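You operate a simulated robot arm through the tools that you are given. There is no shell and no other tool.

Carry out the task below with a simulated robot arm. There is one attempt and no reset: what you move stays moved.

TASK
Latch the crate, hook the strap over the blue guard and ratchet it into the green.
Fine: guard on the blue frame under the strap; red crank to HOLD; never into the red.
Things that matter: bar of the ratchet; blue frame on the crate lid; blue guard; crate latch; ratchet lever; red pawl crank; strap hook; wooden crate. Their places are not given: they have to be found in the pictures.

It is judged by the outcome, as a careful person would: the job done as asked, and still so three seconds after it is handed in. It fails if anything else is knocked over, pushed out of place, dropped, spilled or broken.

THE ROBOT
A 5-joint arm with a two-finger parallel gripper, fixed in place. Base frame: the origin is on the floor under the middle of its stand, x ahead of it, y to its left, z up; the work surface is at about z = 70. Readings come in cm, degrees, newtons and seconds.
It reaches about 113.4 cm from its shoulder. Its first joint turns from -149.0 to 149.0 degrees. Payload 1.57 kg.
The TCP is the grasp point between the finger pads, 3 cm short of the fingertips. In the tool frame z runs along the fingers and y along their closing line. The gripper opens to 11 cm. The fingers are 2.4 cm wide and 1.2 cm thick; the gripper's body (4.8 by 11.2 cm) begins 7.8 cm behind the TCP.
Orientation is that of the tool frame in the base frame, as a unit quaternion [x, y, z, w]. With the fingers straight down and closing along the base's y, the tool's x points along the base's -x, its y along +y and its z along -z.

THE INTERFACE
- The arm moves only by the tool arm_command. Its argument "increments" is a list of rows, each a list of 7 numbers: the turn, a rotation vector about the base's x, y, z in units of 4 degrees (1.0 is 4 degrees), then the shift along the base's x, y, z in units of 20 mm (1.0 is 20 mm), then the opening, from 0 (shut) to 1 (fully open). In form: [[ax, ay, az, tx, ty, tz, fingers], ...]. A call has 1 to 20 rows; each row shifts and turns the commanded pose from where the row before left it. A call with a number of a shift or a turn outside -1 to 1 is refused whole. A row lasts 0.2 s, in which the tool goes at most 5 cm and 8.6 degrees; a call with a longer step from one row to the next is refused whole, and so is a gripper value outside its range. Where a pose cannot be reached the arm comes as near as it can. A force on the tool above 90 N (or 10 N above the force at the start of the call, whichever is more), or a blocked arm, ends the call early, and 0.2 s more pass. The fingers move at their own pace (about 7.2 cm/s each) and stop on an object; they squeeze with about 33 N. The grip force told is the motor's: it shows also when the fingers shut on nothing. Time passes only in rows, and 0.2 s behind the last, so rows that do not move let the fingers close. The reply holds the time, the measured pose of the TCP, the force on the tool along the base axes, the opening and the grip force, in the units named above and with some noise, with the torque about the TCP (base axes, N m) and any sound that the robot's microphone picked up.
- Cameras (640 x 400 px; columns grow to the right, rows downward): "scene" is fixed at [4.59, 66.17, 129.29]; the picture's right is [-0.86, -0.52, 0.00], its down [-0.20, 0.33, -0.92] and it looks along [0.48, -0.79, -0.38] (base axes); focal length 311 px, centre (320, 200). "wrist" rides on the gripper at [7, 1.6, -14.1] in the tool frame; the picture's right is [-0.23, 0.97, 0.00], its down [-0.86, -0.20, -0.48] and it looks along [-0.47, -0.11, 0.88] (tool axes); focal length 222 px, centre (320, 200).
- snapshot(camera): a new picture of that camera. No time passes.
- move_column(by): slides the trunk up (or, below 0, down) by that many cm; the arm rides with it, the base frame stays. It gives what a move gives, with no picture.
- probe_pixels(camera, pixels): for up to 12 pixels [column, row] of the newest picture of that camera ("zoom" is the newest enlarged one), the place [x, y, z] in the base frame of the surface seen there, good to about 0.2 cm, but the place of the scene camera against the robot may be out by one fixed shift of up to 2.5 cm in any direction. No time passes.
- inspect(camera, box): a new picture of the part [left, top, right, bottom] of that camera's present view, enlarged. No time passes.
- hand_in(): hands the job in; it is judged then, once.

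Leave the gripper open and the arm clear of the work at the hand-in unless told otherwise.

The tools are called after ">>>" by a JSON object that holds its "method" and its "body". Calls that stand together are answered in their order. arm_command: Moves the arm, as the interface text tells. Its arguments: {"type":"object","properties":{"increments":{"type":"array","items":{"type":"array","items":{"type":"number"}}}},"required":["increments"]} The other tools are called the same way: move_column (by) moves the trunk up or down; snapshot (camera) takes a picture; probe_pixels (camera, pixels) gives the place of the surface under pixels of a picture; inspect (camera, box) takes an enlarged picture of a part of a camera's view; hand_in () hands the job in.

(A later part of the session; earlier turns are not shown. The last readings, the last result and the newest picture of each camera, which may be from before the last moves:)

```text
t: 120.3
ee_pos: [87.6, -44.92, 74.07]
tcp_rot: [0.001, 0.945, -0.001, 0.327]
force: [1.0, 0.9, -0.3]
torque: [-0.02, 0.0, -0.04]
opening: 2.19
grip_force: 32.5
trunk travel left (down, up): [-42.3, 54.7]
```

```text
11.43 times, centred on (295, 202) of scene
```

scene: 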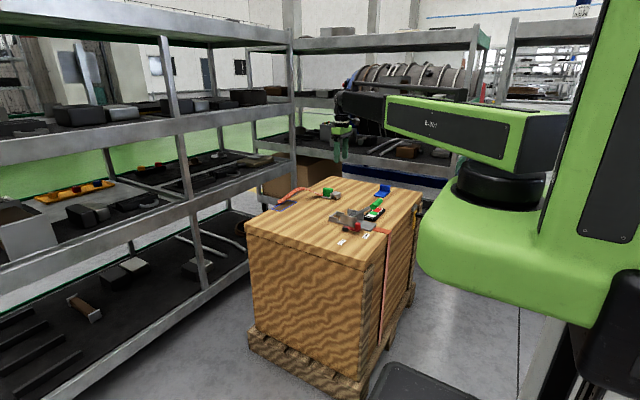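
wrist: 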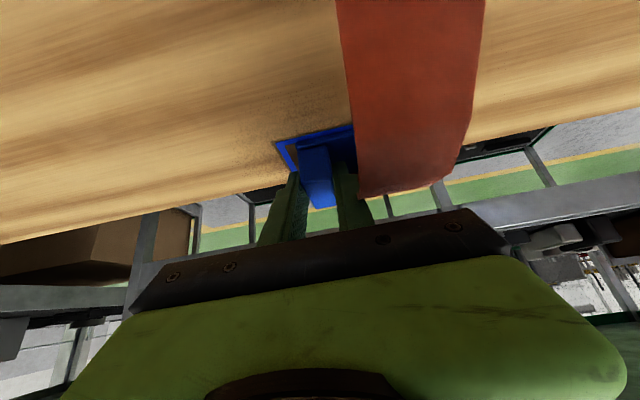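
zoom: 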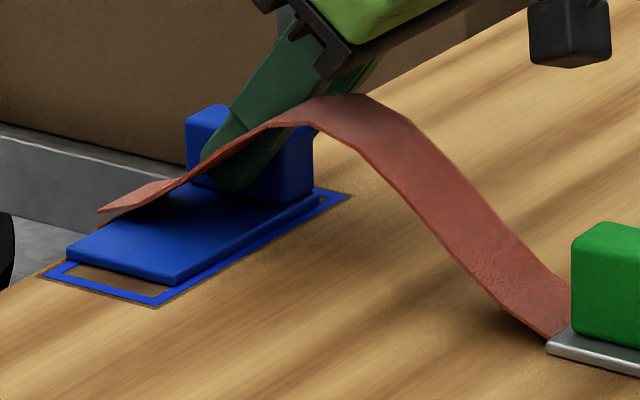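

>>> {"method": "inspect", "body": {"camera": "wrist", "box": [260, 110, 380, 220]}}

>>> {"method": "probe_pixels", "body": {"camera": "zoom", "pixels": [[250, 125], [250, 118], [250, 132], [330, 105], [330, 98], [330, 90], [350, 85], [200, 160], [165, 130], [240, 150]]}}

>>> {"method": "probe_pixels", "body": {"camera": "scene", "pixels": [[276.5, 209], [282, 211], [295, 206], [321, 200], [318, 203], [276, 206.5]]}}

```text
3.64 times, centred on (320, 165) of wrist
```

zoom: 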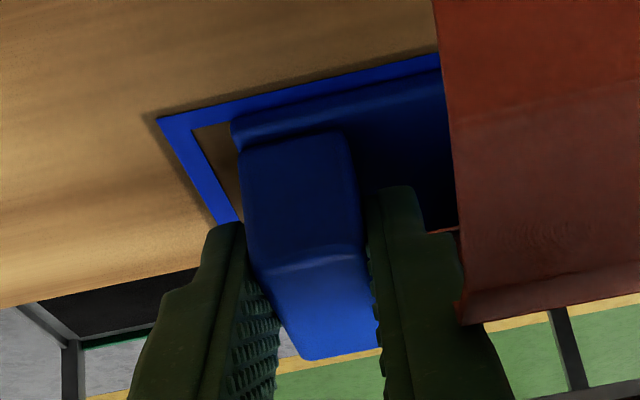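

```text
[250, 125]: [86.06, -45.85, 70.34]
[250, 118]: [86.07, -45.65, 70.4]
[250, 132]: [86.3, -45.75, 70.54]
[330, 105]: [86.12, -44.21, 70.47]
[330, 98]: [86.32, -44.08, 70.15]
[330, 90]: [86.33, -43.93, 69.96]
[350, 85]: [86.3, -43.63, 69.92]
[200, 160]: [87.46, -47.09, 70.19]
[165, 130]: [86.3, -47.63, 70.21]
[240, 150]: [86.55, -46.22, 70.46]
```

```text
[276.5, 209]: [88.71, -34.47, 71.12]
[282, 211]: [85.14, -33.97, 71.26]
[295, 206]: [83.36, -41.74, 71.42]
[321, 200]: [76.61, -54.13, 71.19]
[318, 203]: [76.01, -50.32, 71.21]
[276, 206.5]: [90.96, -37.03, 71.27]
```

By projecting the corners, the guard spans x ≈86.2–91.9 against the frame's 86.1–91.7, a good match. I lower the last 0.15 cm to rest it.

>>> {"method": "move_column", "body": {"by": -0.15}}

>>> {"method": "inspect", "body": {"camera": "scene", "box": [265, 190, 315, 220]}}

```text
t: 120.8
ee_pos: [87.69, -45.03, 73.87]
tcp_rot: [0.0, 0.945, -0.001, 0.327]
force: [2.6, -1.4, 9.4]
torque: [0.11, -0.07, 0.0]
opening: 2.19
grip_force: 32.6
trunk travel left (down, up): [-42.1, 54.9]
```

```text
12.80 times, centred on (290, 205) of scene
```

zoom: 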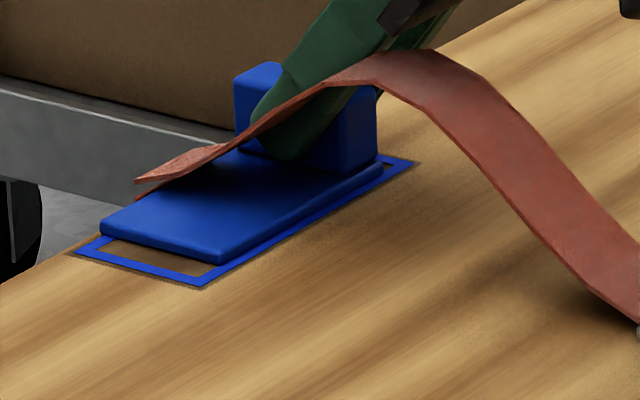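

It's resting (9 N). Comparing edges, the guard is about 0.3 cm too far in +x and 0.3 cm toward −y. I nudge it −0.3 in x and +0.25 in y while still holding it.

>>> {"method": "move_column", "body": {"by": 0.1}}

>>> {"method": "arm_command", "body": {"increments": [[0, 0, 0, -0.08, 0.06, 0, 0], [0, 0, 0, -0.08, 0.06, 0, 0], [0, 0, 0, 0, 0, 0, 0]]}}

>>> {"method": "inspect", "body": {"camera": "scene", "box": [265, 190, 315, 220]}}

```text
t: 121.3
ee_pos: [87.56, -44.92, 73.97]
tcp_rot: [0.0, 0.946, -0.002, 0.325]
force: [0.1, 0.0, 2.9]
torque: [0.06, -0.17, -0.03]
opening: 2.21
grip_force: 33.2
trunk travel left (down, up): [-42.2, 54.8]
```

```text
t: 122.1
ee_pos: [87.33, -44.7, 74.03]
tcp_rot: [0.0, 0.945, -0.001, 0.327]
force: [-0.4, -0.1, 2.2]
torque: [0.04, -0.09, -0.01]
opening: 2.22
grip_force: 33.1
trunk travel left (down, up): [-42.2, 54.8]
```

```text
12.80 times, centred on (290, 205) of scene
```

zoom: 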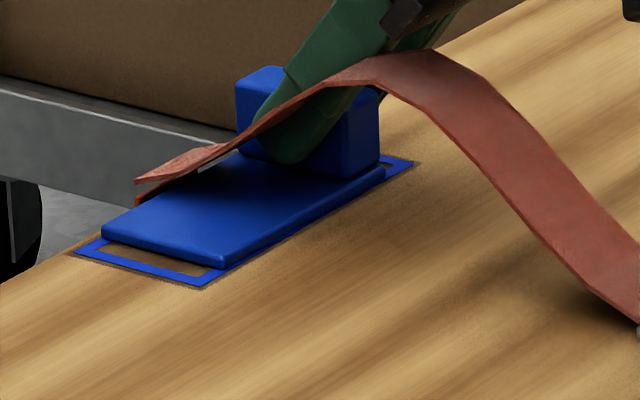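

The guard now sits evenly on the frame. Before letting go, I check how close the +y finger is to the strap's edge.

>>> {"method": "inspect", "body": {"camera": "wrist", "box": [280, 100, 440, 230]}}

>>> {"method": "probe_pixels", "body": {"camera": "zoom", "pixels": [[250, 40], [260, 100], [265, 150], [270, 200], [275, 240], [285, 260], [330, 260], [340, 150], [250, 240], [255, 290], [240, 200], [500, 200]]}}

```text
3.08 times, centred on (360, 165) of wrist
```

zoom: 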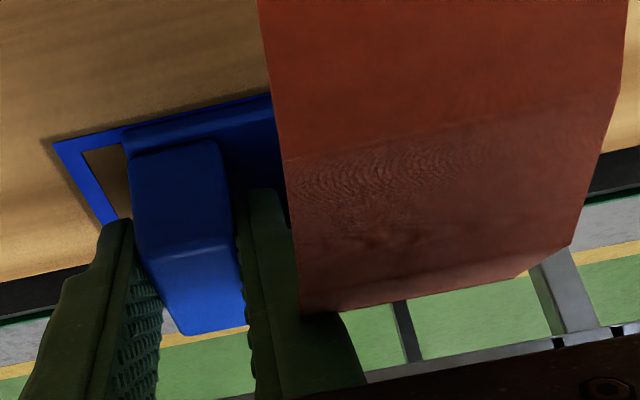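

```text
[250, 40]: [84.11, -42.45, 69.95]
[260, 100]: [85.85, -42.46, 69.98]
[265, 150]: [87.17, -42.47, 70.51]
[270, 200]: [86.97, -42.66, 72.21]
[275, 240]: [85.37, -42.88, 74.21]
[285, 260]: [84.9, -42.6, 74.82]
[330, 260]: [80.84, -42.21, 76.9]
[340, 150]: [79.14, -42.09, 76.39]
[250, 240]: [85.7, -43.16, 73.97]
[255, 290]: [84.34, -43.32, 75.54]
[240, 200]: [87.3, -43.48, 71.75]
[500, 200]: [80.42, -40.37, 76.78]
```

The finger and strap edges are just side by side (y≈−42.55). I open only to 2.7 cm, shift 0.2 cm to −y so the finger stays clear of both the strap and the block, and then rise slowly.

>>> {"method": "arm_command", "body": {"increments": [[0, 0, 0, 0, 0, 0, 0.22], [0, 0, 0, 0, 0, 0, 0.245], [0, 0, 0, 0, 0, 0, 0.245], [0, 0, 0, 0, -0.09, 0, 0.245], [0, 0, 0, 0, 0, 0, 0.245]]}}

>>> {"method": "move_column", "body": {"by": 1.0}}

>>> {"method": "snapshot", "body": {"camera": "wrist"}}

>>> {"method": "inspect", "body": {"camera": "scene", "box": [265, 180, 345, 225]}}

```text
t: 123.3
ee_pos: [87.2, -45.0, 74.01]
tcp_rot: [0.001, 0.946, -0.002, 0.325]
force: [0.1, 0.3, 0.0]
torque: [0.0, -0.02, 0.02]
opening: 2.7
grip_force: 0.1
trunk travel left (down, up): [-42.2, 54.8]
```

```text
t: 123.9
ee_pos: [87.28, -44.88, 74.88]
tcp_rot: [0.001, 0.946, -0.002, 0.325]
force: [0.2, -0.4, 0.3]
torque: [0.02, 0.0, -0.01]
opening: 2.7
grip_force: 0.0
trunk travel left (down, up): [-43.2, 53.8]
```

```text
taken
```

wrist: 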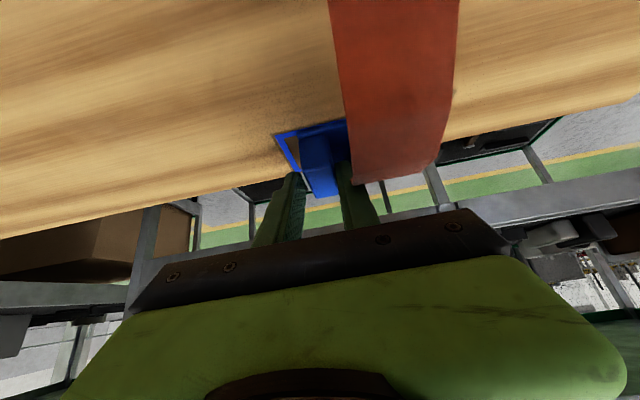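

```text
8.00 times, centred on (305, 202) of scene
```

zoom: 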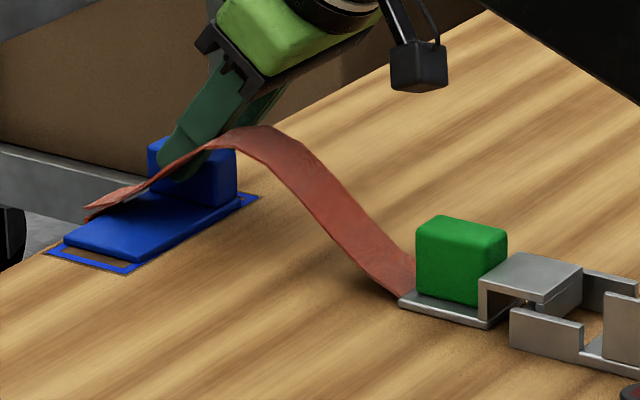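

The guard stays put, and the strap is untouched. I rise 2.5 cm more, clear of the block's top, then move away in −y and up.

>>> {"method": "move_column", "body": {"by": 1.2}}

>>> {"method": "move_column", "body": {"by": 1.3}}

>>> {"method": "arm_command", "body": {"increments": [[0, 0, 0, -0.3, -0.3, 0, 0.245], [0, 0, 0, -0.5, -0.5, 0, 0.245], [0, 0, 0, -0.5, -0.5, 0, 0.245], [0, 0, 0, -0.5, -0.5, 0, 0.245]]}}

>>> {"method": "move_column", "body": {"by": 12}}

>>> {"method": "snapshot", "body": {"camera": "wrist"}}

>>> {"method": "inspect", "body": {"camera": "scene", "box": [260, 170, 390, 250]}}

```text
t: 124.5
ee_pos: [87.3, -44.86, 76.25]
tcp_rot: [0.0, 0.946, -0.002, 0.326]
force: [-0.2, 0.9, -0.1]
torque: [-0.02, -0.01, -0.02]
opening: 2.68
grip_force: 0.0
trunk travel left (down, up): [-44.4, 52.6]
```

```text
t: 125.1
ee_pos: [87.3, -44.91, 77.53]
tcp_rot: [0.001, 0.946, -0.001, 0.326]
force: [0.2, 0.2, -0.8]
torque: [0.01, 0.02, 0.0]
opening: 2.69
grip_force: 0.0
trunk travel left (down, up): [-45.7, 51.3]
```

```text
t: 126.1
ee_pos: [83.63, -48.43, 77.41]
tcp_rot: [0.0, 0.945, -0.002, 0.327]
force: [0.4, 0.6, 0.5]
torque: [0.03, -0.03, 0.02]
opening: 2.67
grip_force: 0.1
trunk travel left (down, up): [-45.7, 51.3]
```

```text
t: 127.6
ee_pos: [83.58, -48.45, 89.47]
tcp_rot: [0.0, 0.945, -0.001, 0.327]
force: [-0.1, 0.8, 0.2]
torque: [-0.03, 0.02, -0.01]
opening: 2.71
grip_force: 0.1
trunk travel left (down, up): [-57.7, 39.3]
```

```text
taken
```

wrist: 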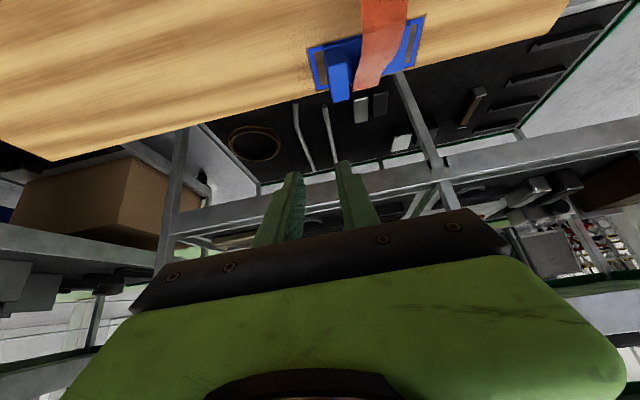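

```text
4.92 times, centred on (325, 210) of scene
```

zoom: 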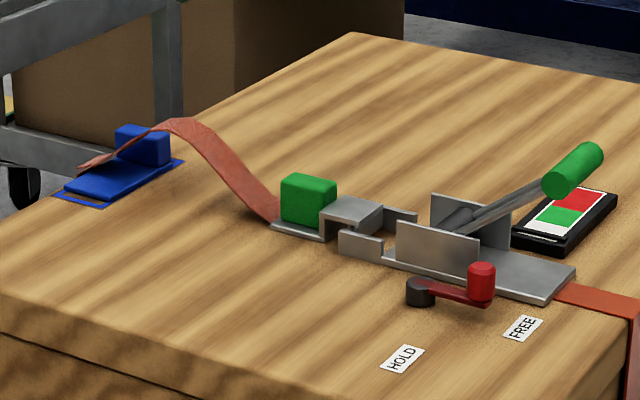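

The guard lies under the strap and the hook is on the bar. I verify the guard's position on the frame from the wrist view at (365,55).

>>> {"method": "inspect", "body": {"camera": "wrist", "box": [290, 0, 440, 110]}}

>>> {"method": "inspect", "body": {"camera": "scene", "box": [265, 190, 315, 220]}}

```text
3.64 times, centred on (365, 55) of wrist
```

zoom: 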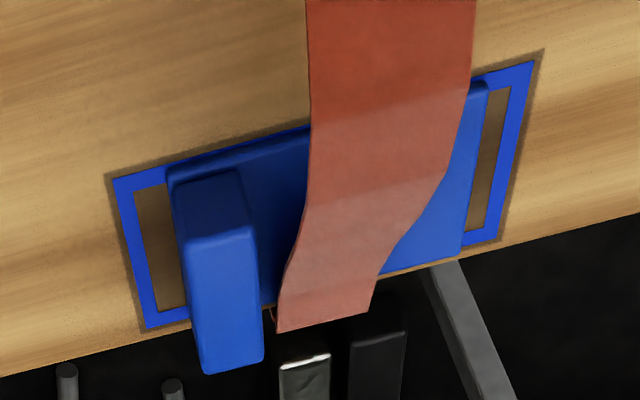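

```text
12.80 times, centred on (290, 205) of scene
```

zoom: 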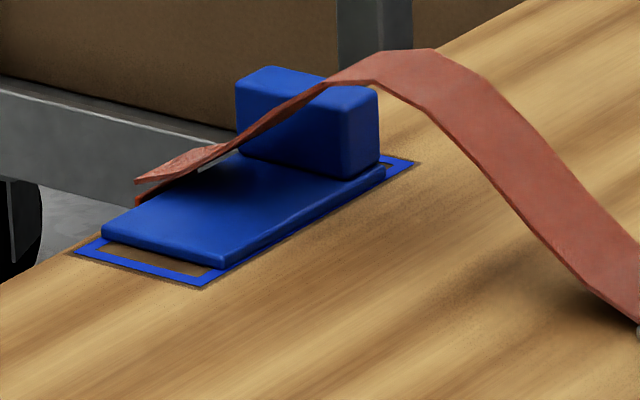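

The guard is squarely on the frame with the strap over its plate. Next is the red crank. I probe the crank's pivot and knob, and the HOLD and FREE labels, from the scene.

>>> {"method": "inspect", "body": {"camera": "scene", "box": [325, 205, 385, 250]}}

>>> {"method": "probe_pixels", "body": {"camera": "scene", "pixels": [[341.7, 242], [366, 236], [345, 228], [357, 222], [357, 230], [350, 228], [379, 203], [345, 231]]}}

```text
8.89 times, centred on (355, 228) of scene
```

zoom: 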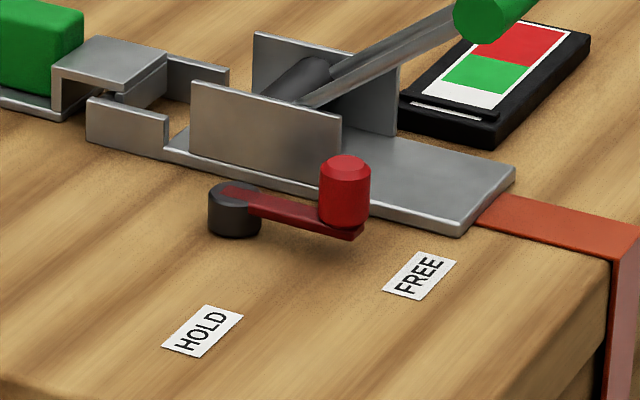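

```text
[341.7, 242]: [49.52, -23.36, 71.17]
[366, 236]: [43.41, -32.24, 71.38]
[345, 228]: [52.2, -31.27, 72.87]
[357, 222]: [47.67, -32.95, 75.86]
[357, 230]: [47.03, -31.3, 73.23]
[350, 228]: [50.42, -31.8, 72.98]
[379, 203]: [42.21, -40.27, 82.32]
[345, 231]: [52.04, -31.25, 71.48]
```

The knob is at about (47.2, −33.7) and the pivot at (52.6, −33.6). FREE points to −x and HOLD toward (49.9, −24.5), so the crank must swing about 72° from −x toward +y. I rise, bring the tool upright while travelling, and look at it from above.

>>> {"method": "move_column", "body": {"by": 9}}

>>> {"method": "arm_command", "body": {"increments": [[0, 1, 0, -0.9, 0.35, -0.43, 0.3], [0, 1, 0, -0.9, 0.35, -0.39, 0.3], [0, 1, 0, -0.9, 0.35, -0.34, 0.3], [0, 1, 0, -0.9, 0.35, -0.3, 0.3], [0, 1, 0, -0.9, 0.35, -0.25, 0.3], [0, 1, 0, -0.9, 0.35, -0.2, 0.3], [0, 1, 0, -0.9, 0.35, -0.15, 0.3], [0, 1, 0, -0.9, 0.35, -0.1, 0.3], [0, 1, 0, -0.9, 0.35, -0.05, 0.3], [0, 0.5, 0, -0.9, 0.35, 0, 0.3]]}}

>>> {"method": "arm_command", "body": {"increments": [[0, 0, 0, -0.9, 0.35, 0, 0.3], [0, 0, 0, -0.9, 0.35, 0, 0.3], [0, 0, 0, -0.9, 0.35, 0, 0.3], [0, 0, 0, -0.9, 0.35, 0, 0.3], [0, 0, 0, -0.9, 0.35, 0, 0.3], [0, 0, 0, -0.9, 0.35, 0, 0.3], [0, 0, 0, -0.9, 0.35, 0, 0.3], [0, 0, 0, -0.9, 0.35, 0, 0.3], [0, 0, 0, -0.9, 0.35, 0, 0.3], [0, 0, 0, -0.9, 0.35, 0, 0.3], [0, 0, 0, -0.9, 0.35, 0, 0.3], [0, 0, 0, -0.9, 0.35, 0, 0.3]]}}

>>> {"method": "snapshot", "body": {"camera": "wrist"}}

```text
t: 128.9
ee_pos: [83.63, -48.56, 98.42]
tcp_rot: [0.001, 0.945, -0.001, 0.326]
force: [-0.1, 0.9, 0.2]
torque: [-0.01, -0.02, 0.01]
opening: 2.72
grip_force: 0.0
trunk travel left (down, up): [-66.7, 30.3]
```

```text
t: 131.1
ee_pos: [65.61, -41.46, 93.35]
tcp_rot: [0.001, 1.0, -0.002, 0.001]
force: [-0.2, 0.1, 0.1]
torque: [0.02, 0.02, 0.01]
opening: 3.29
grip_force: 0.0
out of reach, approached as far as the arm can: row 3, 10
trunk travel left (down, up): [-66.7, 30.3]
```

```text
t: 133.7
ee_pos: [45.3, -33.54, 93.32]
tcp_rot: [0.0, 1.0, -0.001, -0.001]
force: [1.0, -0.4, 0.0]
torque: [0.02, 0.03, 0.01]
opening: 3.29
grip_force: 0.0
out of reach, approached as far as the arm can: row 12
trunk travel left (down, up): [-66.7, 30.3]
```

```text
taken
```

wrist: 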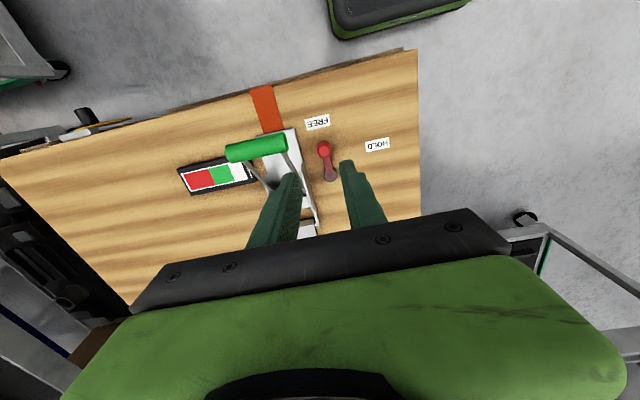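

The arm's inner limit seems to be about 56 cm radius; the crank (58 cm) is just inside its range. I enlarge the crank and labels in this view.

>>> {"method": "inspect", "body": {"camera": "wrist", "box": [280, 100, 400, 200]}}

>>> {"method": "probe_pixels", "body": {"camera": "wrist", "pixels": [[323, 148], [317, 148], [330, 146], [331, 175], [329, 165], [317, 122], [377, 144], [285, 140], [228, 152], [258, 147], [285, 147], [309, 190]]}}

>>> {"method": "inspect", "body": {"camera": "wrist", "box": [165, 110, 305, 220]}}

```text
4.00 times, centred on (340, 150) of wrist
```

zoom: 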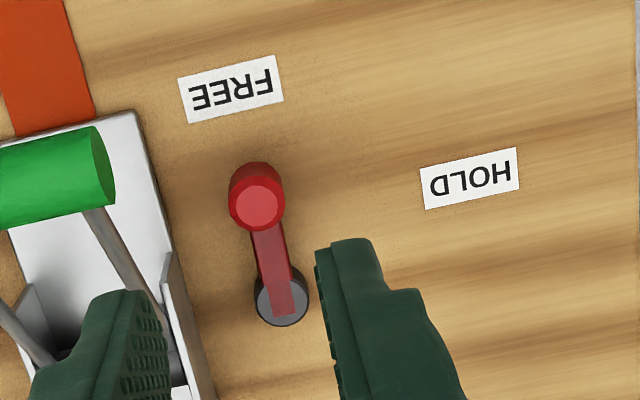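

```text
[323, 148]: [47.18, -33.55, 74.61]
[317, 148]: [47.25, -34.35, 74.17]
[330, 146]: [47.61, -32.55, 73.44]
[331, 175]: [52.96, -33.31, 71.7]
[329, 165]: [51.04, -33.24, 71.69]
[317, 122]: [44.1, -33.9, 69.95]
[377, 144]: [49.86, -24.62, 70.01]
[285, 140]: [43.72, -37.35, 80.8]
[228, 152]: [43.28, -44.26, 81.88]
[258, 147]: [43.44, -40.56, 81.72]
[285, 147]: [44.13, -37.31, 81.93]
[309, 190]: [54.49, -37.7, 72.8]
```

```text
3.64 times, centred on (235, 165) of wrist
```

zoom: 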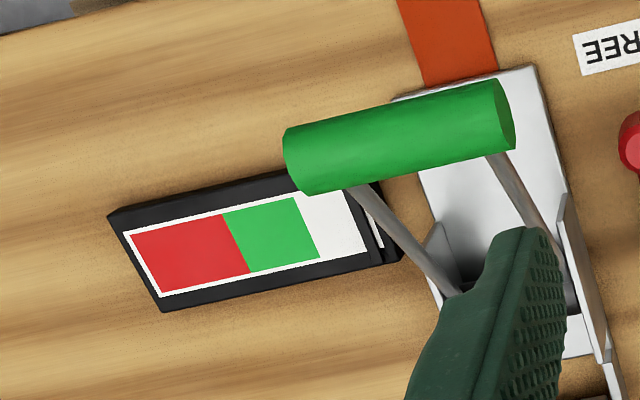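

The knob is centred at (47.2, −33.55) with its top at z 74.6, the pivot is at (52.9, −33.3), and HOLD is at about 109°. The lever handle's end (y −37.3, z 81–83) is close, so I turn the gripper 45° about the vertical to keep its body clear, and centre it over the knob.

>>> {"method": "arm_command", "body": {"increments": [[0, 0, 1, 0.08, 0, 0, 0.36], [0, 0, 1, 0.08, 0, 0, 0.36], [0, 0, 1, 0.08, 0, 0, 0.36], [0, 0, 1, 0.08, 0, 0, 0.36], [0, 0, 1, 0.08, 0, 0, 0.36], [0, 0, 1, 0.08, 0, 0, 0.36], [0, 0, 1, 0.08, 0, 0, 0.36], [0, 0, 1, 0.08, 0, 0, 0.36], [0, 0, 1, 0.08, 0, 0, 0.36], [0, 0, 1, 0.08, 0, 0, 0.36], [0, 0, 1, 0.08, 0, 0, 0.36], [0, 0, 0.25, 0.07, 0, 0, 0.36]]}}

>>> {"method": "snapshot", "body": {"camera": "wrist"}}

```text
t: 136.3
ee_pos: [47.11, -33.65, 93.4]
tcp_rot: [-0.383, 0.924, 0.0, 0.001]
force: [1.1, 0.4, -0.1]
torque: [-0.01, -0.03, 0.0]
opening: 3.98
grip_force: 0.1
trunk travel left (down, up): [-66.7, 30.3]
```

```text
taken
```

wrist: 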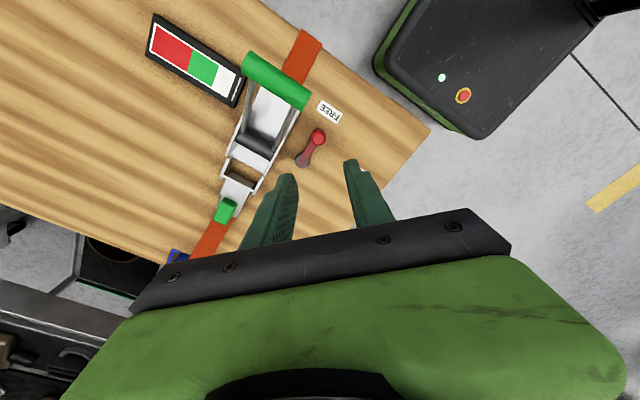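

Turned 45° at (47.1, −33.65). I lower 13 cm and check clearances.

>>> {"method": "move_column", "body": {"by": -13}}

>>> {"method": "snapshot", "body": {"camera": "wrist"}}

>>> {"method": "inspect", "body": {"camera": "scene", "box": [310, 160, 410, 250]}}

```text
t: 137.8
ee_pos: [47.06, -33.6, 80.25]
tcp_rot: [-0.383, 0.924, -0.001, 0.001]
force: [-0.3, 0.7, 0.9]
torque: [-0.01, 0.02, 0.0]
opening: 3.97
grip_force: 0.0
trunk travel left (down, up): [-53.7, 43.3]
```

```text
taken
```

wrist: 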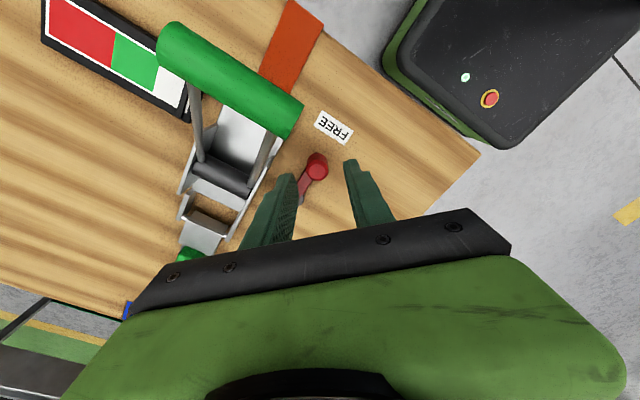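

```text
4.44 times, centred on (360, 205) of scene
```

zoom: 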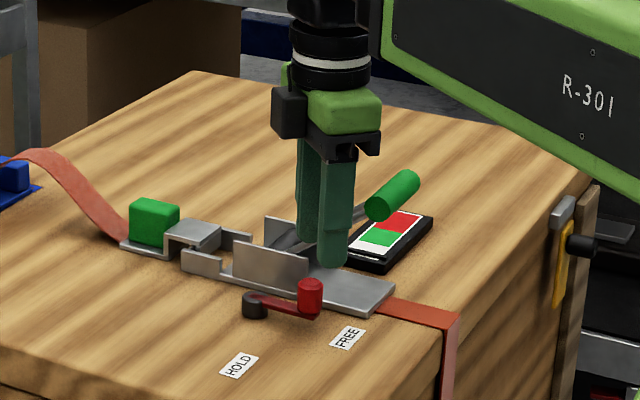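

Clear of the lever handle. I lower 4.7 cm more so the fingers straddle the red knob (TCP z≈75.5).

>>> {"method": "move_column", "body": {"by": -4.7}}

>>> {"method": "snapshot", "body": {"camera": "wrist"}}

>>> {"method": "inspect", "body": {"camera": "scene", "box": [310, 170, 410, 250]}}

```text
t: 138.7
ee_pos: [47.03, -33.51, 75.75]
tcp_rot: [-0.382, 0.924, -0.002, 0.002]
force: [0.1, -0.7, -0.1]
torque: [0.0, 0.0, -0.03]
opening: 3.95
grip_force: 0.0
trunk travel left (down, up): [-49.0, 48.0]
```

```text
taken
```

wrist: 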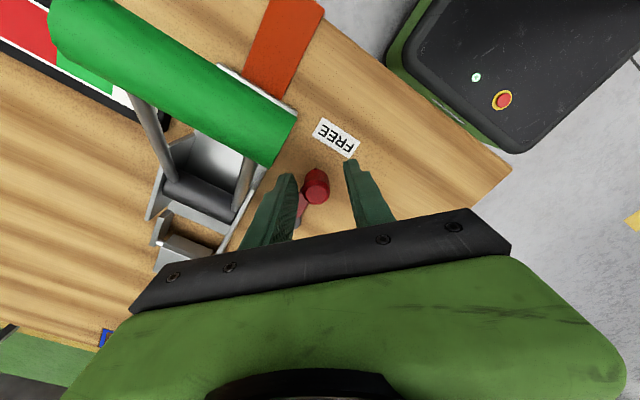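

```text
5.00 times, centred on (360, 210) of scene
```

zoom: 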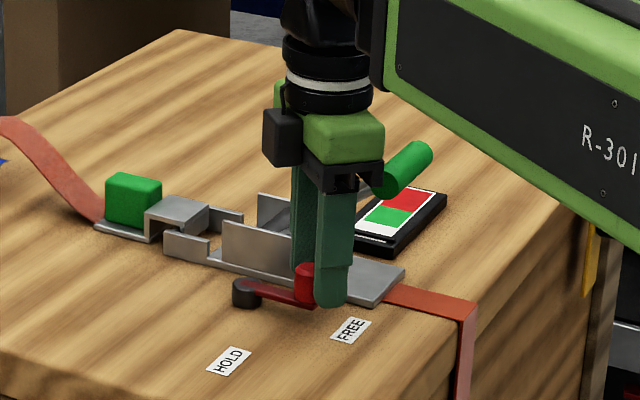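

The knob sits between the fingers. I close on it.

>>> {"method": "arm_command", "body": {"increments": [[0, 0, 0, 0, 0, 0, 0], [0, 0, 0, 0, 0, 0, 0], [0, 0, 0, 0, 0, 0, 0], [0, 0, 0, 0, 0, 0, 0], [0, 0, 0, 0, 0, 0, 0]]}}

```text
t: 139.9
ee_pos: [47.1, -33.54, 75.71]
tcp_rot: [-0.383, 0.924, -0.001, 0.002]
force: [14.6, -1.3, 8.0]
torque: [0.55, -0.4, -0.12]
opening: 2.17
grip_force: 34.7
trunk travel left (down, up): [-49.0, 48.0]
```

Gripped (2.17 cm). I start swinging the crank with the tool turning along with it, about the pivot (52.9, −33.3): the first 20°, then check forces.

>>> {"method": "arm_command", "body": {"increments": [[0, 0, -1, 0, 0.199, 0, 0], [0, 0, -1, 0.012, 0.199, 0, 0], [0, 0, -1, 0.026, 0.197, 0, 0], [0, 0, -1, 0.04, 0.195, 0, 0], [0, 0, -1, 0.053, 0.192, 0, 0]]}}

>>> {"method": "inspect", "body": {"camera": "scene", "box": [320, 190, 390, 250]}}

```text
t: 141.1
ee_pos: [47.38, -31.59, 75.69]
tcp_rot: [-0.215, 0.977, -0.003, 0.001]
force: [25.0, -7.2, 18.0]
torque: [0.15, -0.35, 0.03]
opening: 2.14
grip_force: 34.0
trunk travel left (down, up): [-49.0, 48.0]
```

```text
6.67 times, centred on (355, 220) of scene
```

zoom: 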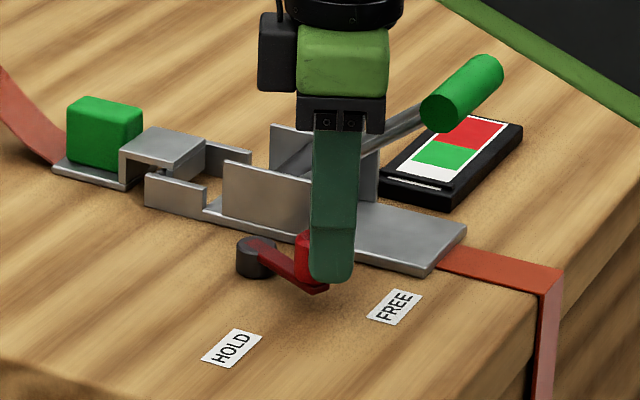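

The crank is turning. The +x force says my radius is slightly large, so I add a little extra +x and continue the next 28°.

>>> {"method": "arm_command", "body": {"increments": [[0, 0, -1, 0.12, 0.18, 0, 0], [0, 0, -1, 0.12, 0.175, 0, 0], [0, 0, -1, 0.12, 0.168, 0, 0], [0, 0, -1, 0.13, 0.162, 0, 0], [0, 0, -1, 0.13, 0.154, 0, 0], [0, 0, -1, 0.135, 0.146, 0, 0], [0, 0, -1, 0.14, 0.137, 0, 0]]}}

>>> {"method": "inspect", "body": {"camera": "scene", "box": [320, 190, 390, 250]}}

```text
t: 142.7
ee_pos: [49.06, -29.07, 75.74]
tcp_rot: [0.026, 1.0, 0.001, 0.0]
force: [-12.8, 21.0, -22.9]
torque: [0.72, 0.4, 0.25]
opening: 2.14
grip_force: 34.3
trunk travel left (down, up): [-49.0, 48.0]
```

```text
6.67 times, centred on (355, 220) of scene
```

zoom: 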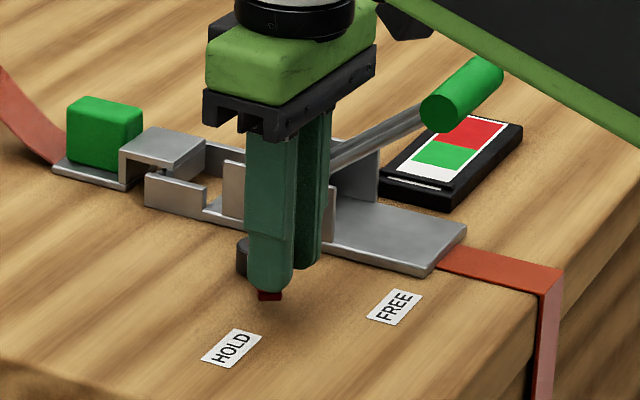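

About 48° done. Continuing the arc toward HOLD, step by step.

>>> {"method": "arm_command", "body": {"increments": [[0, 0, -1, 0.12, 0.15, 0, 0], [0, 0, -1, 0.13, 0.135, 0, 0], [0, 0, -1, 0.15, 0.12, 0, 0], [0, 0, -1, 0.16, 0.105, 0, 0]]}}

>>> {"method": "inspect", "body": {"camera": "scene", "box": [320, 190, 390, 250]}}

```text
t: 143.7
ee_pos: [49.9, -28.73, 75.76]
tcp_rot: [0.168, 0.986, -0.004, -0.002]
force: [-39.9, -25.2, -2.7]
torque: [-0.13, 0.83, -0.43]
opening: 2.17
grip_force: 34.7
trunk travel left (down, up): [-49.0, 48.0]
```

```text
6.67 times, centred on (355, 220) of scene
```

zoom: 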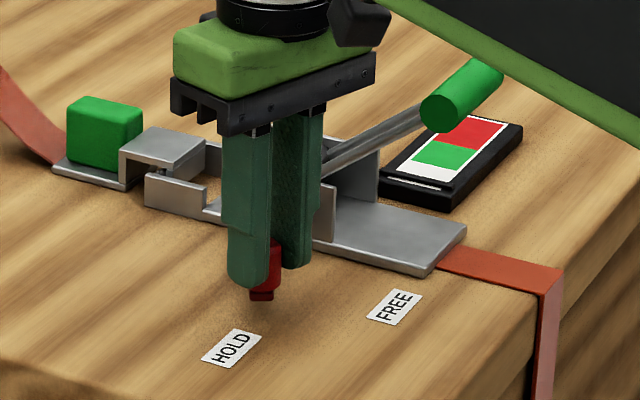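

There's now about 47 N of tangential resistance at about 123°. I stop and look: is it the stop, or something else?

>>> {"method": "snapshot", "body": {"camera": "wrist"}}

>>> {"method": "inspect", "body": {"camera": "wrist", "box": [260, 100, 400, 230]}}

>>> {"method": "inspect", "body": {"camera": "scene", "box": [335, 215, 375, 250]}}

```text
taken
```

wrist: 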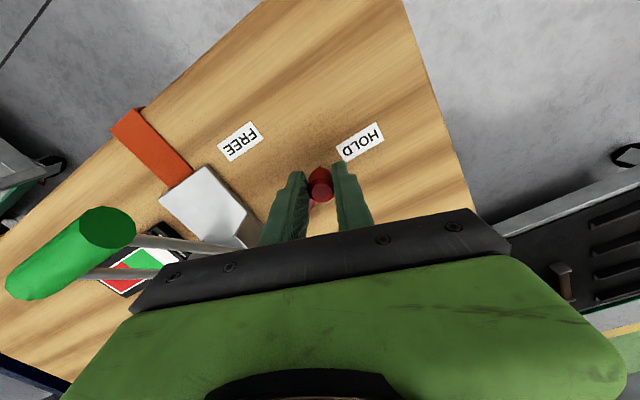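

```text
3.08 times, centred on (330, 165) of wrist
```

zoom: 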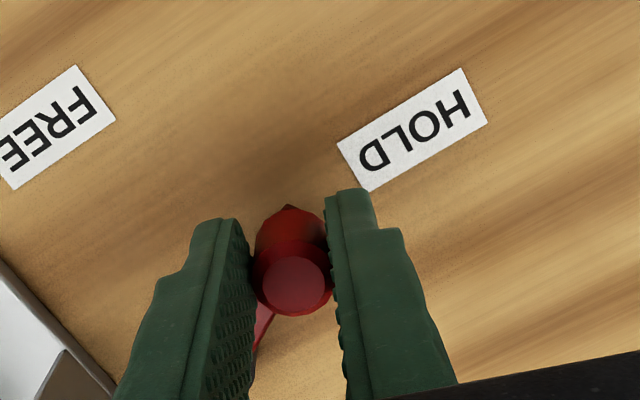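

```text
11.43 times, centred on (355, 232) of scene
```

zoom: 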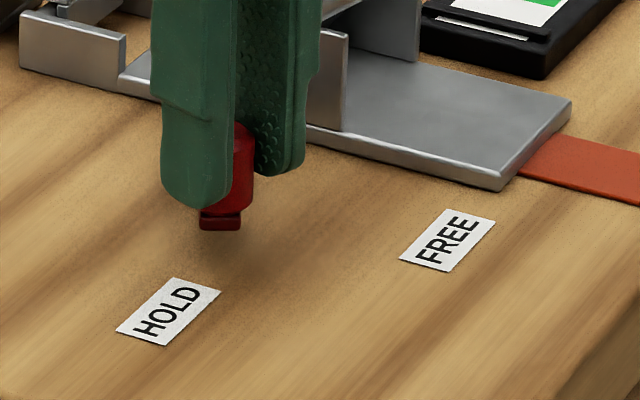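

>>> {"method": "probe_pixels", "body": {"camera": "wrist", "pixels": [[321, 192], [320, 183], [316, 172], [327, 190], [314, 192], [360, 141]]}}

>>> {"method": "probe_pixels", "body": {"camera": "scene", "pixels": [[346.4, 233.7], [341.7, 242], [365, 236], [348, 229]]}}

```text
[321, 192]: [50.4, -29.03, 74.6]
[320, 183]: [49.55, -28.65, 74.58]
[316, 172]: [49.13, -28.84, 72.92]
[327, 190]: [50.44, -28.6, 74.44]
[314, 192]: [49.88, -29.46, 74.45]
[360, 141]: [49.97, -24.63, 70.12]
```

```text
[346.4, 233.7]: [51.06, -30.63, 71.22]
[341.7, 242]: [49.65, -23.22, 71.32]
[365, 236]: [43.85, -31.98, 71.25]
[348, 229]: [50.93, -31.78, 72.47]
```

The knob is at (50.0, −29.0). Recomputing, the pivot is (52.6, −33.6), the radius 5.4 and the crank at about 120°, while the HOLD label is at about 107°. I was pulling slightly off the arc, so I correct onto it and push carefully further.

>>> {"method": "arm_command", "body": {"increments": [[0, 0, -0.5, 0.12, -0.1, 0, 0], [0, 0, -0.5, 0.12, -0.1, 0, 0]]}}

>>> {"method": "snapshot", "body": {"camera": "wrist"}}

>>> {"method": "probe_pixels", "body": {"camera": "wrist", "pixels": [[321, 192], [320, 183], [316, 172], [327, 190], [314, 192]]}}

```text
t: 144.3
ee_pos: [50.4, -28.95, 75.88]
tcp_rot: [0.2, 0.98, -0.004, -0.001]
force: [-38.3, -15.4, 1.8]
torque: [-0.01, 0.84, -0.23]
opening: 2.17
grip_force: 34.9
trunk travel left (down, up): [-49.0, 48.0]
```

```text
taken
```

wrist: 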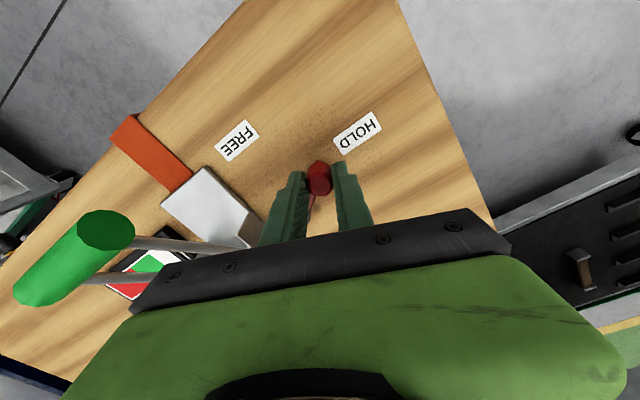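

```text
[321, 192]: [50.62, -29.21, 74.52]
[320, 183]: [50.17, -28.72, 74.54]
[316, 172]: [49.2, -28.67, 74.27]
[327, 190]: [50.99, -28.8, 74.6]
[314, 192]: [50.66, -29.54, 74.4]
```

The knob isn't following; it's slipping in the fingers, so the crank is at its stop. I relax, open the fingers, rise 8 cm and look at where the crank stays.

>>> {"method": "arm_command", "body": {"increments": [[0, 0, 0, -0.2, 0.05, 0, 0], [0, 0, 0, 0, 0, 0, 0.36], [0, 0, 0, 0, 0, 0, 0.4], [0, 0, 0, 0, 0, 0, 0.4]]}}

>>> {"method": "move_column", "body": {"by": 8}}

>>> {"method": "snapshot", "body": {"camera": "wrist"}}

>>> {"method": "inspect", "body": {"camera": "scene", "box": [325, 205, 385, 250]}}

```text
t: 145.3
ee_pos: [50.32, -28.8, 75.7]
tcp_rot: [0.199, 0.98, -0.003, 0.0]
force: [-0.2, 0.1, 0.2]
torque: [-0.01, 0.01, -0.01]
opening: 4.39
grip_force: 0.0
trunk travel left (down, up): [-49.0, 48.0]
```

```text
t: 146.5
ee_pos: [50.49, -28.61, 83.71]
tcp_rot: [0.199, 0.98, -0.002, 0.0]
force: [-1.0, 0.2, 1.2]
torque: [0.02, -0.02, 0.01]
opening: 4.41
grip_force: 0.0
trunk travel left (down, up): [-57.0, 40.0]
```

```text
taken
```

wrist: 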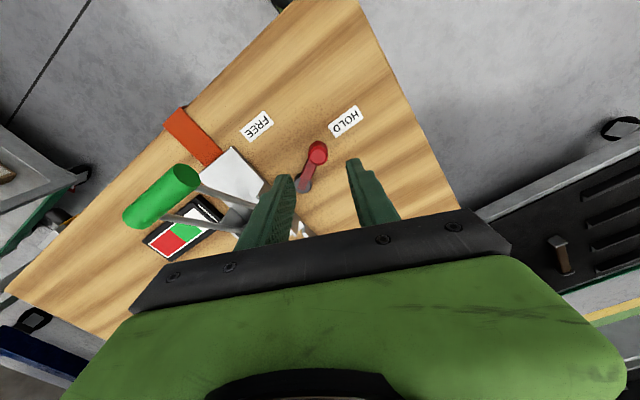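

```text
8.89 times, centred on (355, 228) of scene
```

zoom: 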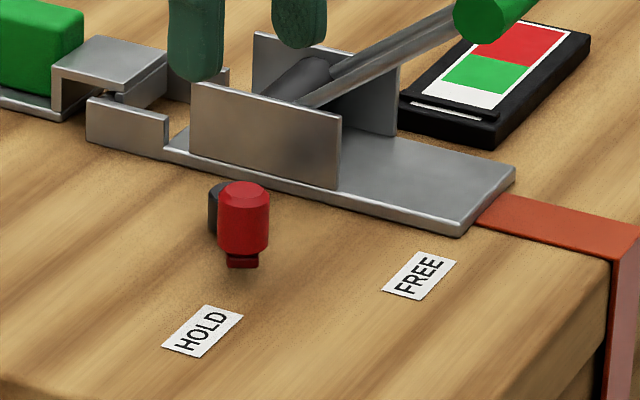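

>>> {"method": "inspect", "body": {"camera": "wrist", "box": [235, 95, 375, 205]}}

>>> {"method": "probe_pixels", "body": {"camera": "zoom", "pixels": [[375, 205], [385, 190], [300, 345], [330, 290], [350, 265], [90, 115], [490, 100], [310, 330]]}}

```text
3.64 times, centred on (305, 150) of wrist
```

zoom: 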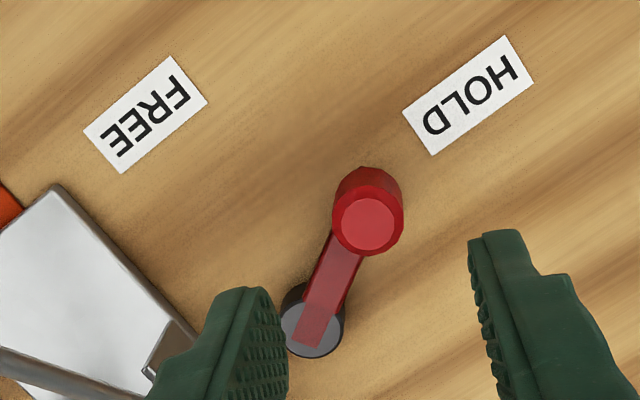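

```text
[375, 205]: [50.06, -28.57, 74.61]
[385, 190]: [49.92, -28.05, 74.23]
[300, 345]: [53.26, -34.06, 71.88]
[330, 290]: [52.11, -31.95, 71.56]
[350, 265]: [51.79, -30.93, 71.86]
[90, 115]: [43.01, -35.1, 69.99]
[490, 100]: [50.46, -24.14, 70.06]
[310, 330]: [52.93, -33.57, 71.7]
```

The crank has swung about 62°, but its arm still points about 10° short of the HOLD label, whereas at FREE it lined up exactly. I'd like to be sure it's fully home. I re-grip the knob with the closing direction along its swing, so the push is positive and not by friction.

>>> {"method": "arm_command", "body": {"increments": [[0, 0, -1, 0, 0, 0, 0.36], [0, 0, -1, 0, 0, 0, 0.36], [0, 0, -1, 0, 0, 0, 0.36], [0, 0, -1, 0, 0, 0, 0.36], [0, 0, -1, 0, 0, 0, 0.36], [0, 0, -1, 0, 0, 0, 0.36], [0, 0, -1, 0, 0, 0, 0.36], [0, 0, -1, 0, 0, 0, 0.36], [0, 0, -1, -0.08, -0.05, 0, 0.36], [0, 0, -0.75, -0.07, -0.05, 0, 0.36], [0, 0, 0, 0, 0, 0, 0.36]]}}

>>> {"method": "snapshot", "body": {"camera": "wrist"}}

```text
t: 148.9
ee_pos: [49.91, -28.89, 83.66]
tcp_rot: [0.515, 0.857, -0.002, 0.0]
force: [0.5, 0.4, -0.3]
torque: [0.02, 0.0, 0.03]
opening: 3.96
grip_force: 0.1
trunk travel left (down, up): [-57.0, 40.0]
```

```text
taken
```

wrist: 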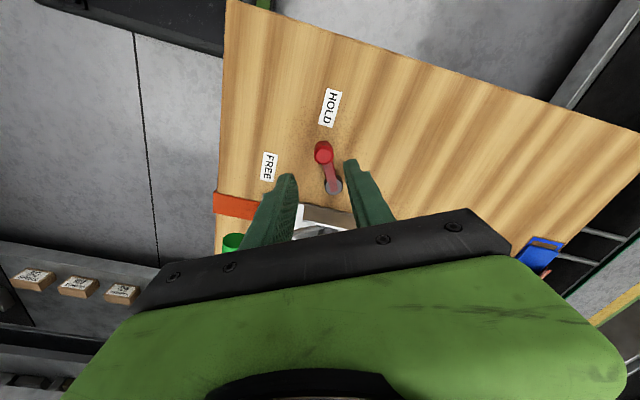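

>>> {"method": "inspect", "body": {"camera": "wrist", "box": [250, 80, 390, 205]}}

>>> {"method": "probe_pixels", "body": {"camera": "wrist", "pixels": [[323, 153], [329, 170], [334, 188], [328, 165], [329, 107], [269, 165]]}}

```text
3.20 times, centred on (320, 142) of wrist
```

zoom: 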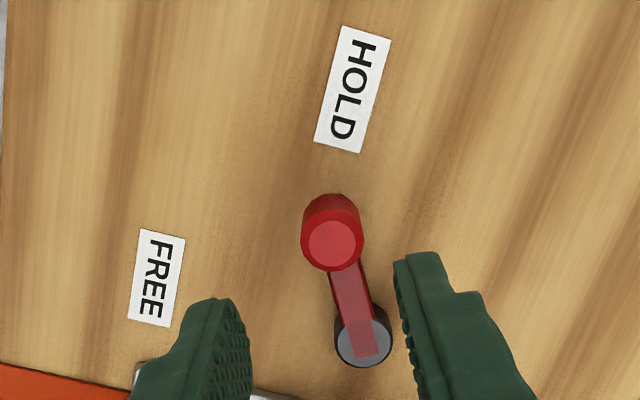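

```text
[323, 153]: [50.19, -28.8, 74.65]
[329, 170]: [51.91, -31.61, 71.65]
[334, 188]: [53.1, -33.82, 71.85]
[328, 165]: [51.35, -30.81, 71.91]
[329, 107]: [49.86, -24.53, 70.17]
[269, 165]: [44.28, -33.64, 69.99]
```

The knob is at (50.19, −28.8). I centre on it, go down 8 cm and grip it along its swing direction.

>>> {"method": "arm_command", "body": {"increments": [[0, 0, 0, 0.14, 0.045, 0, 0.36], [0, 0, 0, 0, 0, 0, 0.36]]}}

>>> {"method": "move_column", "body": {"by": -8}}

>>> {"method": "arm_command", "body": {"increments": [[0, 0, 0, 0, 0, 0, 0], [0, 0, 0, 0, 0, 0, 0], [0, 0, 0, 0, 0, 0, 0], [0, 0, 0, 0, 0, 0, 0]]}}

```text
t: 149.5
ee_pos: [50.27, -28.87, 83.71]
tcp_rot: [0.515, 0.857, -0.002, 0.0]
force: [0.4, -0.2, -0.2]
torque: [0.0, 0.0, -0.01]
opening: 3.95
grip_force: 0.1
trunk travel left (down, up): [-57.0, 40.0]
```

```text
t: 150.7
ee_pos: [50.28, -28.84, 75.76]
tcp_rot: [0.515, 0.857, -0.003, -0.001]
force: [0.6, -1.0, -0.4]
torque: [-0.03, -0.01, -0.02]
opening: 3.96
grip_force: 0.0
trunk travel left (down, up): [-49.0, 48.0]
```

```text
t: 151.7
ee_pos: [50.25, -28.77, 75.62]
tcp_rot: [0.515, 0.857, -0.002, 0.0]
force: [-0.1, -0.4, 0.9]
torque: [0.26, -0.27, 0.01]
opening: 2.16
grip_force: 34.2
trunk travel left (down, up): [-49.0, 48.0]
```

Gripped without side force. I push 0.5 cm along the swing toward HOLD.

>>> {"method": "arm_command", "body": {"increments": [[0, 0, -0.5, 0.115, 0.055, 0, 0], [0, 0, -0.5, 0.115, 0.055, 0, 0]]}}

>>> {"method": "snapshot", "body": {"camera": "wrist"}}

>>> {"method": "probe_pixels", "body": {"camera": "wrist", "pixels": [[321, 192], [321, 185], [321, 178]]}}

```text
t: 152.3
ee_pos: [50.36, -28.88, 75.67]
tcp_rot: [0.546, 0.838, -0.004, -0.003]
force: [-31.0, -13.4, -14.1]
torque: [-0.42, 0.15, -0.04]
opening: 2.16
grip_force: 34.6
trunk travel left (down, up): [-49.0, 48.0]
```

```text
taken
```

wrist: 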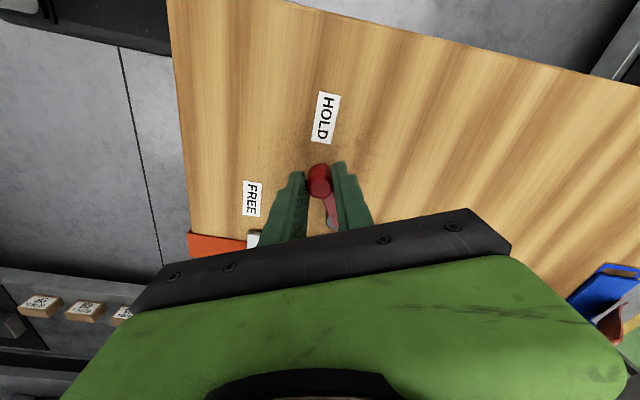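

```text
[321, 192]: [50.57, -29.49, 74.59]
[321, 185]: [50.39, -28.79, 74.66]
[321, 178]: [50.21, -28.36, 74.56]
```

It resists with 34 N and moved only 0.1 cm. One firmer push, 0.4 cm more of command, to tell a detent from a hard stop.

>>> {"method": "arm_command", "body": {"increments": [[0, 0, 0, 0.09, 0.044, 0, 0], [0, 0, 0, 0.09, 0.044, 0, 0]]}}

>>> {"method": "snapshot", "body": {"camera": "wrist"}}

>>> {"method": "probe_pixels", "body": {"camera": "wrist", "pixels": [[321, 192], [321, 185], [321, 178]]}}

```text
t: 152.9
ee_pos: [50.5, -28.86, 75.67]
tcp_rot: [0.546, 0.838, -0.007, -0.004]
force: [-66.3, -23.7, -27.5]
torque: [-0.22, 0.74, -0.23]
opening: 2.17
grip_force: 35.1
trunk travel left (down, up): [-49.0, 48.0]
```

```text
taken
```

wrist: 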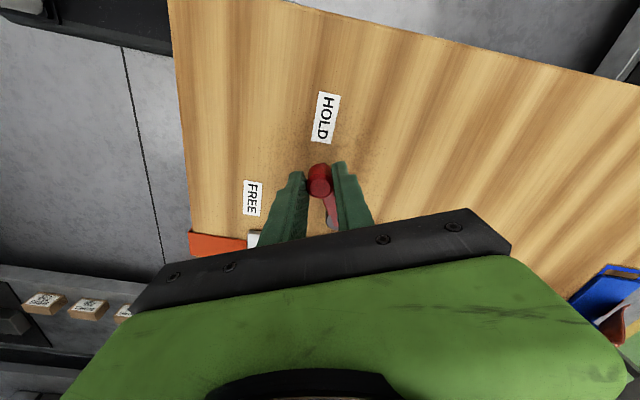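

```text
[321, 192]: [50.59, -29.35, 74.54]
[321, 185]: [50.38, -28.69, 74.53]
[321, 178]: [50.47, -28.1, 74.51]
```

At 70 N it doesn't budge, so this is the hard stop: the crank is at HOLD. I relax, open, and rise straight up.

>>> {"method": "arm_command", "body": {"increments": [[0, 0, 0, -0.15, -0.07, 0, 0], [0, 0, 0, -0.05, -0.03, 0, 0], [0, 0, 0, 0, 0, 0, 0.36], [0, 0, 0, 0, 0, 0, 0.36], [0, 0, 0, 0, 0, 0, 0.36]]}}

>>> {"method": "move_column", "body": {"by": 14}}

>>> {"method": "snapshot", "body": {"camera": "wrist"}}

>>> {"method": "inspect", "body": {"camera": "scene", "box": [325, 190, 405, 250]}}

```text
t: 154.1
ee_pos: [50.73, -28.64, 75.68]
tcp_rot: [0.545, 0.839, -0.001, 0.0]
force: [-0.1, -0.4, -0.5]
torque: [-0.01, 0.0, -0.03]
opening: 3.95
grip_force: 0.0
trunk travel left (down, up): [-49.0, 48.0]
```

```text
t: 155.7
ee_pos: [50.65, -28.66, 89.68]
tcp_rot: [0.544, 0.839, -0.002, 0.0]
force: [0.4, -0.1, 0.3]
torque: [-0.05, -0.02, 0.01]
opening: 3.97
grip_force: 0.1
trunk travel left (down, up): [-63.0, 34.0]
```

```text
taken
```

wrist: 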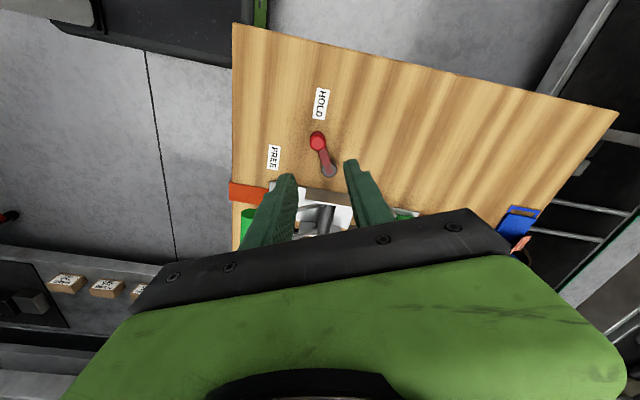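

```text
6.67 times, centred on (365, 220) of scene
```

zoom: 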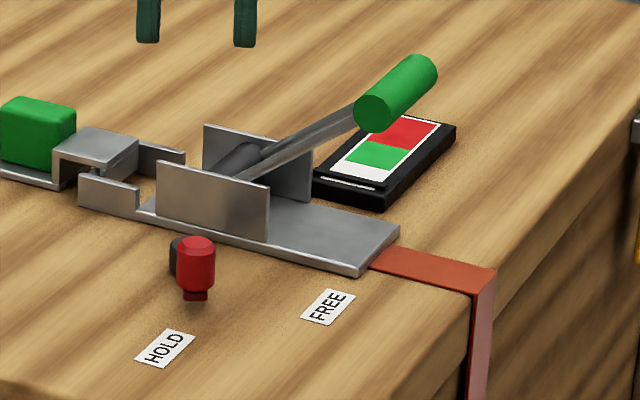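

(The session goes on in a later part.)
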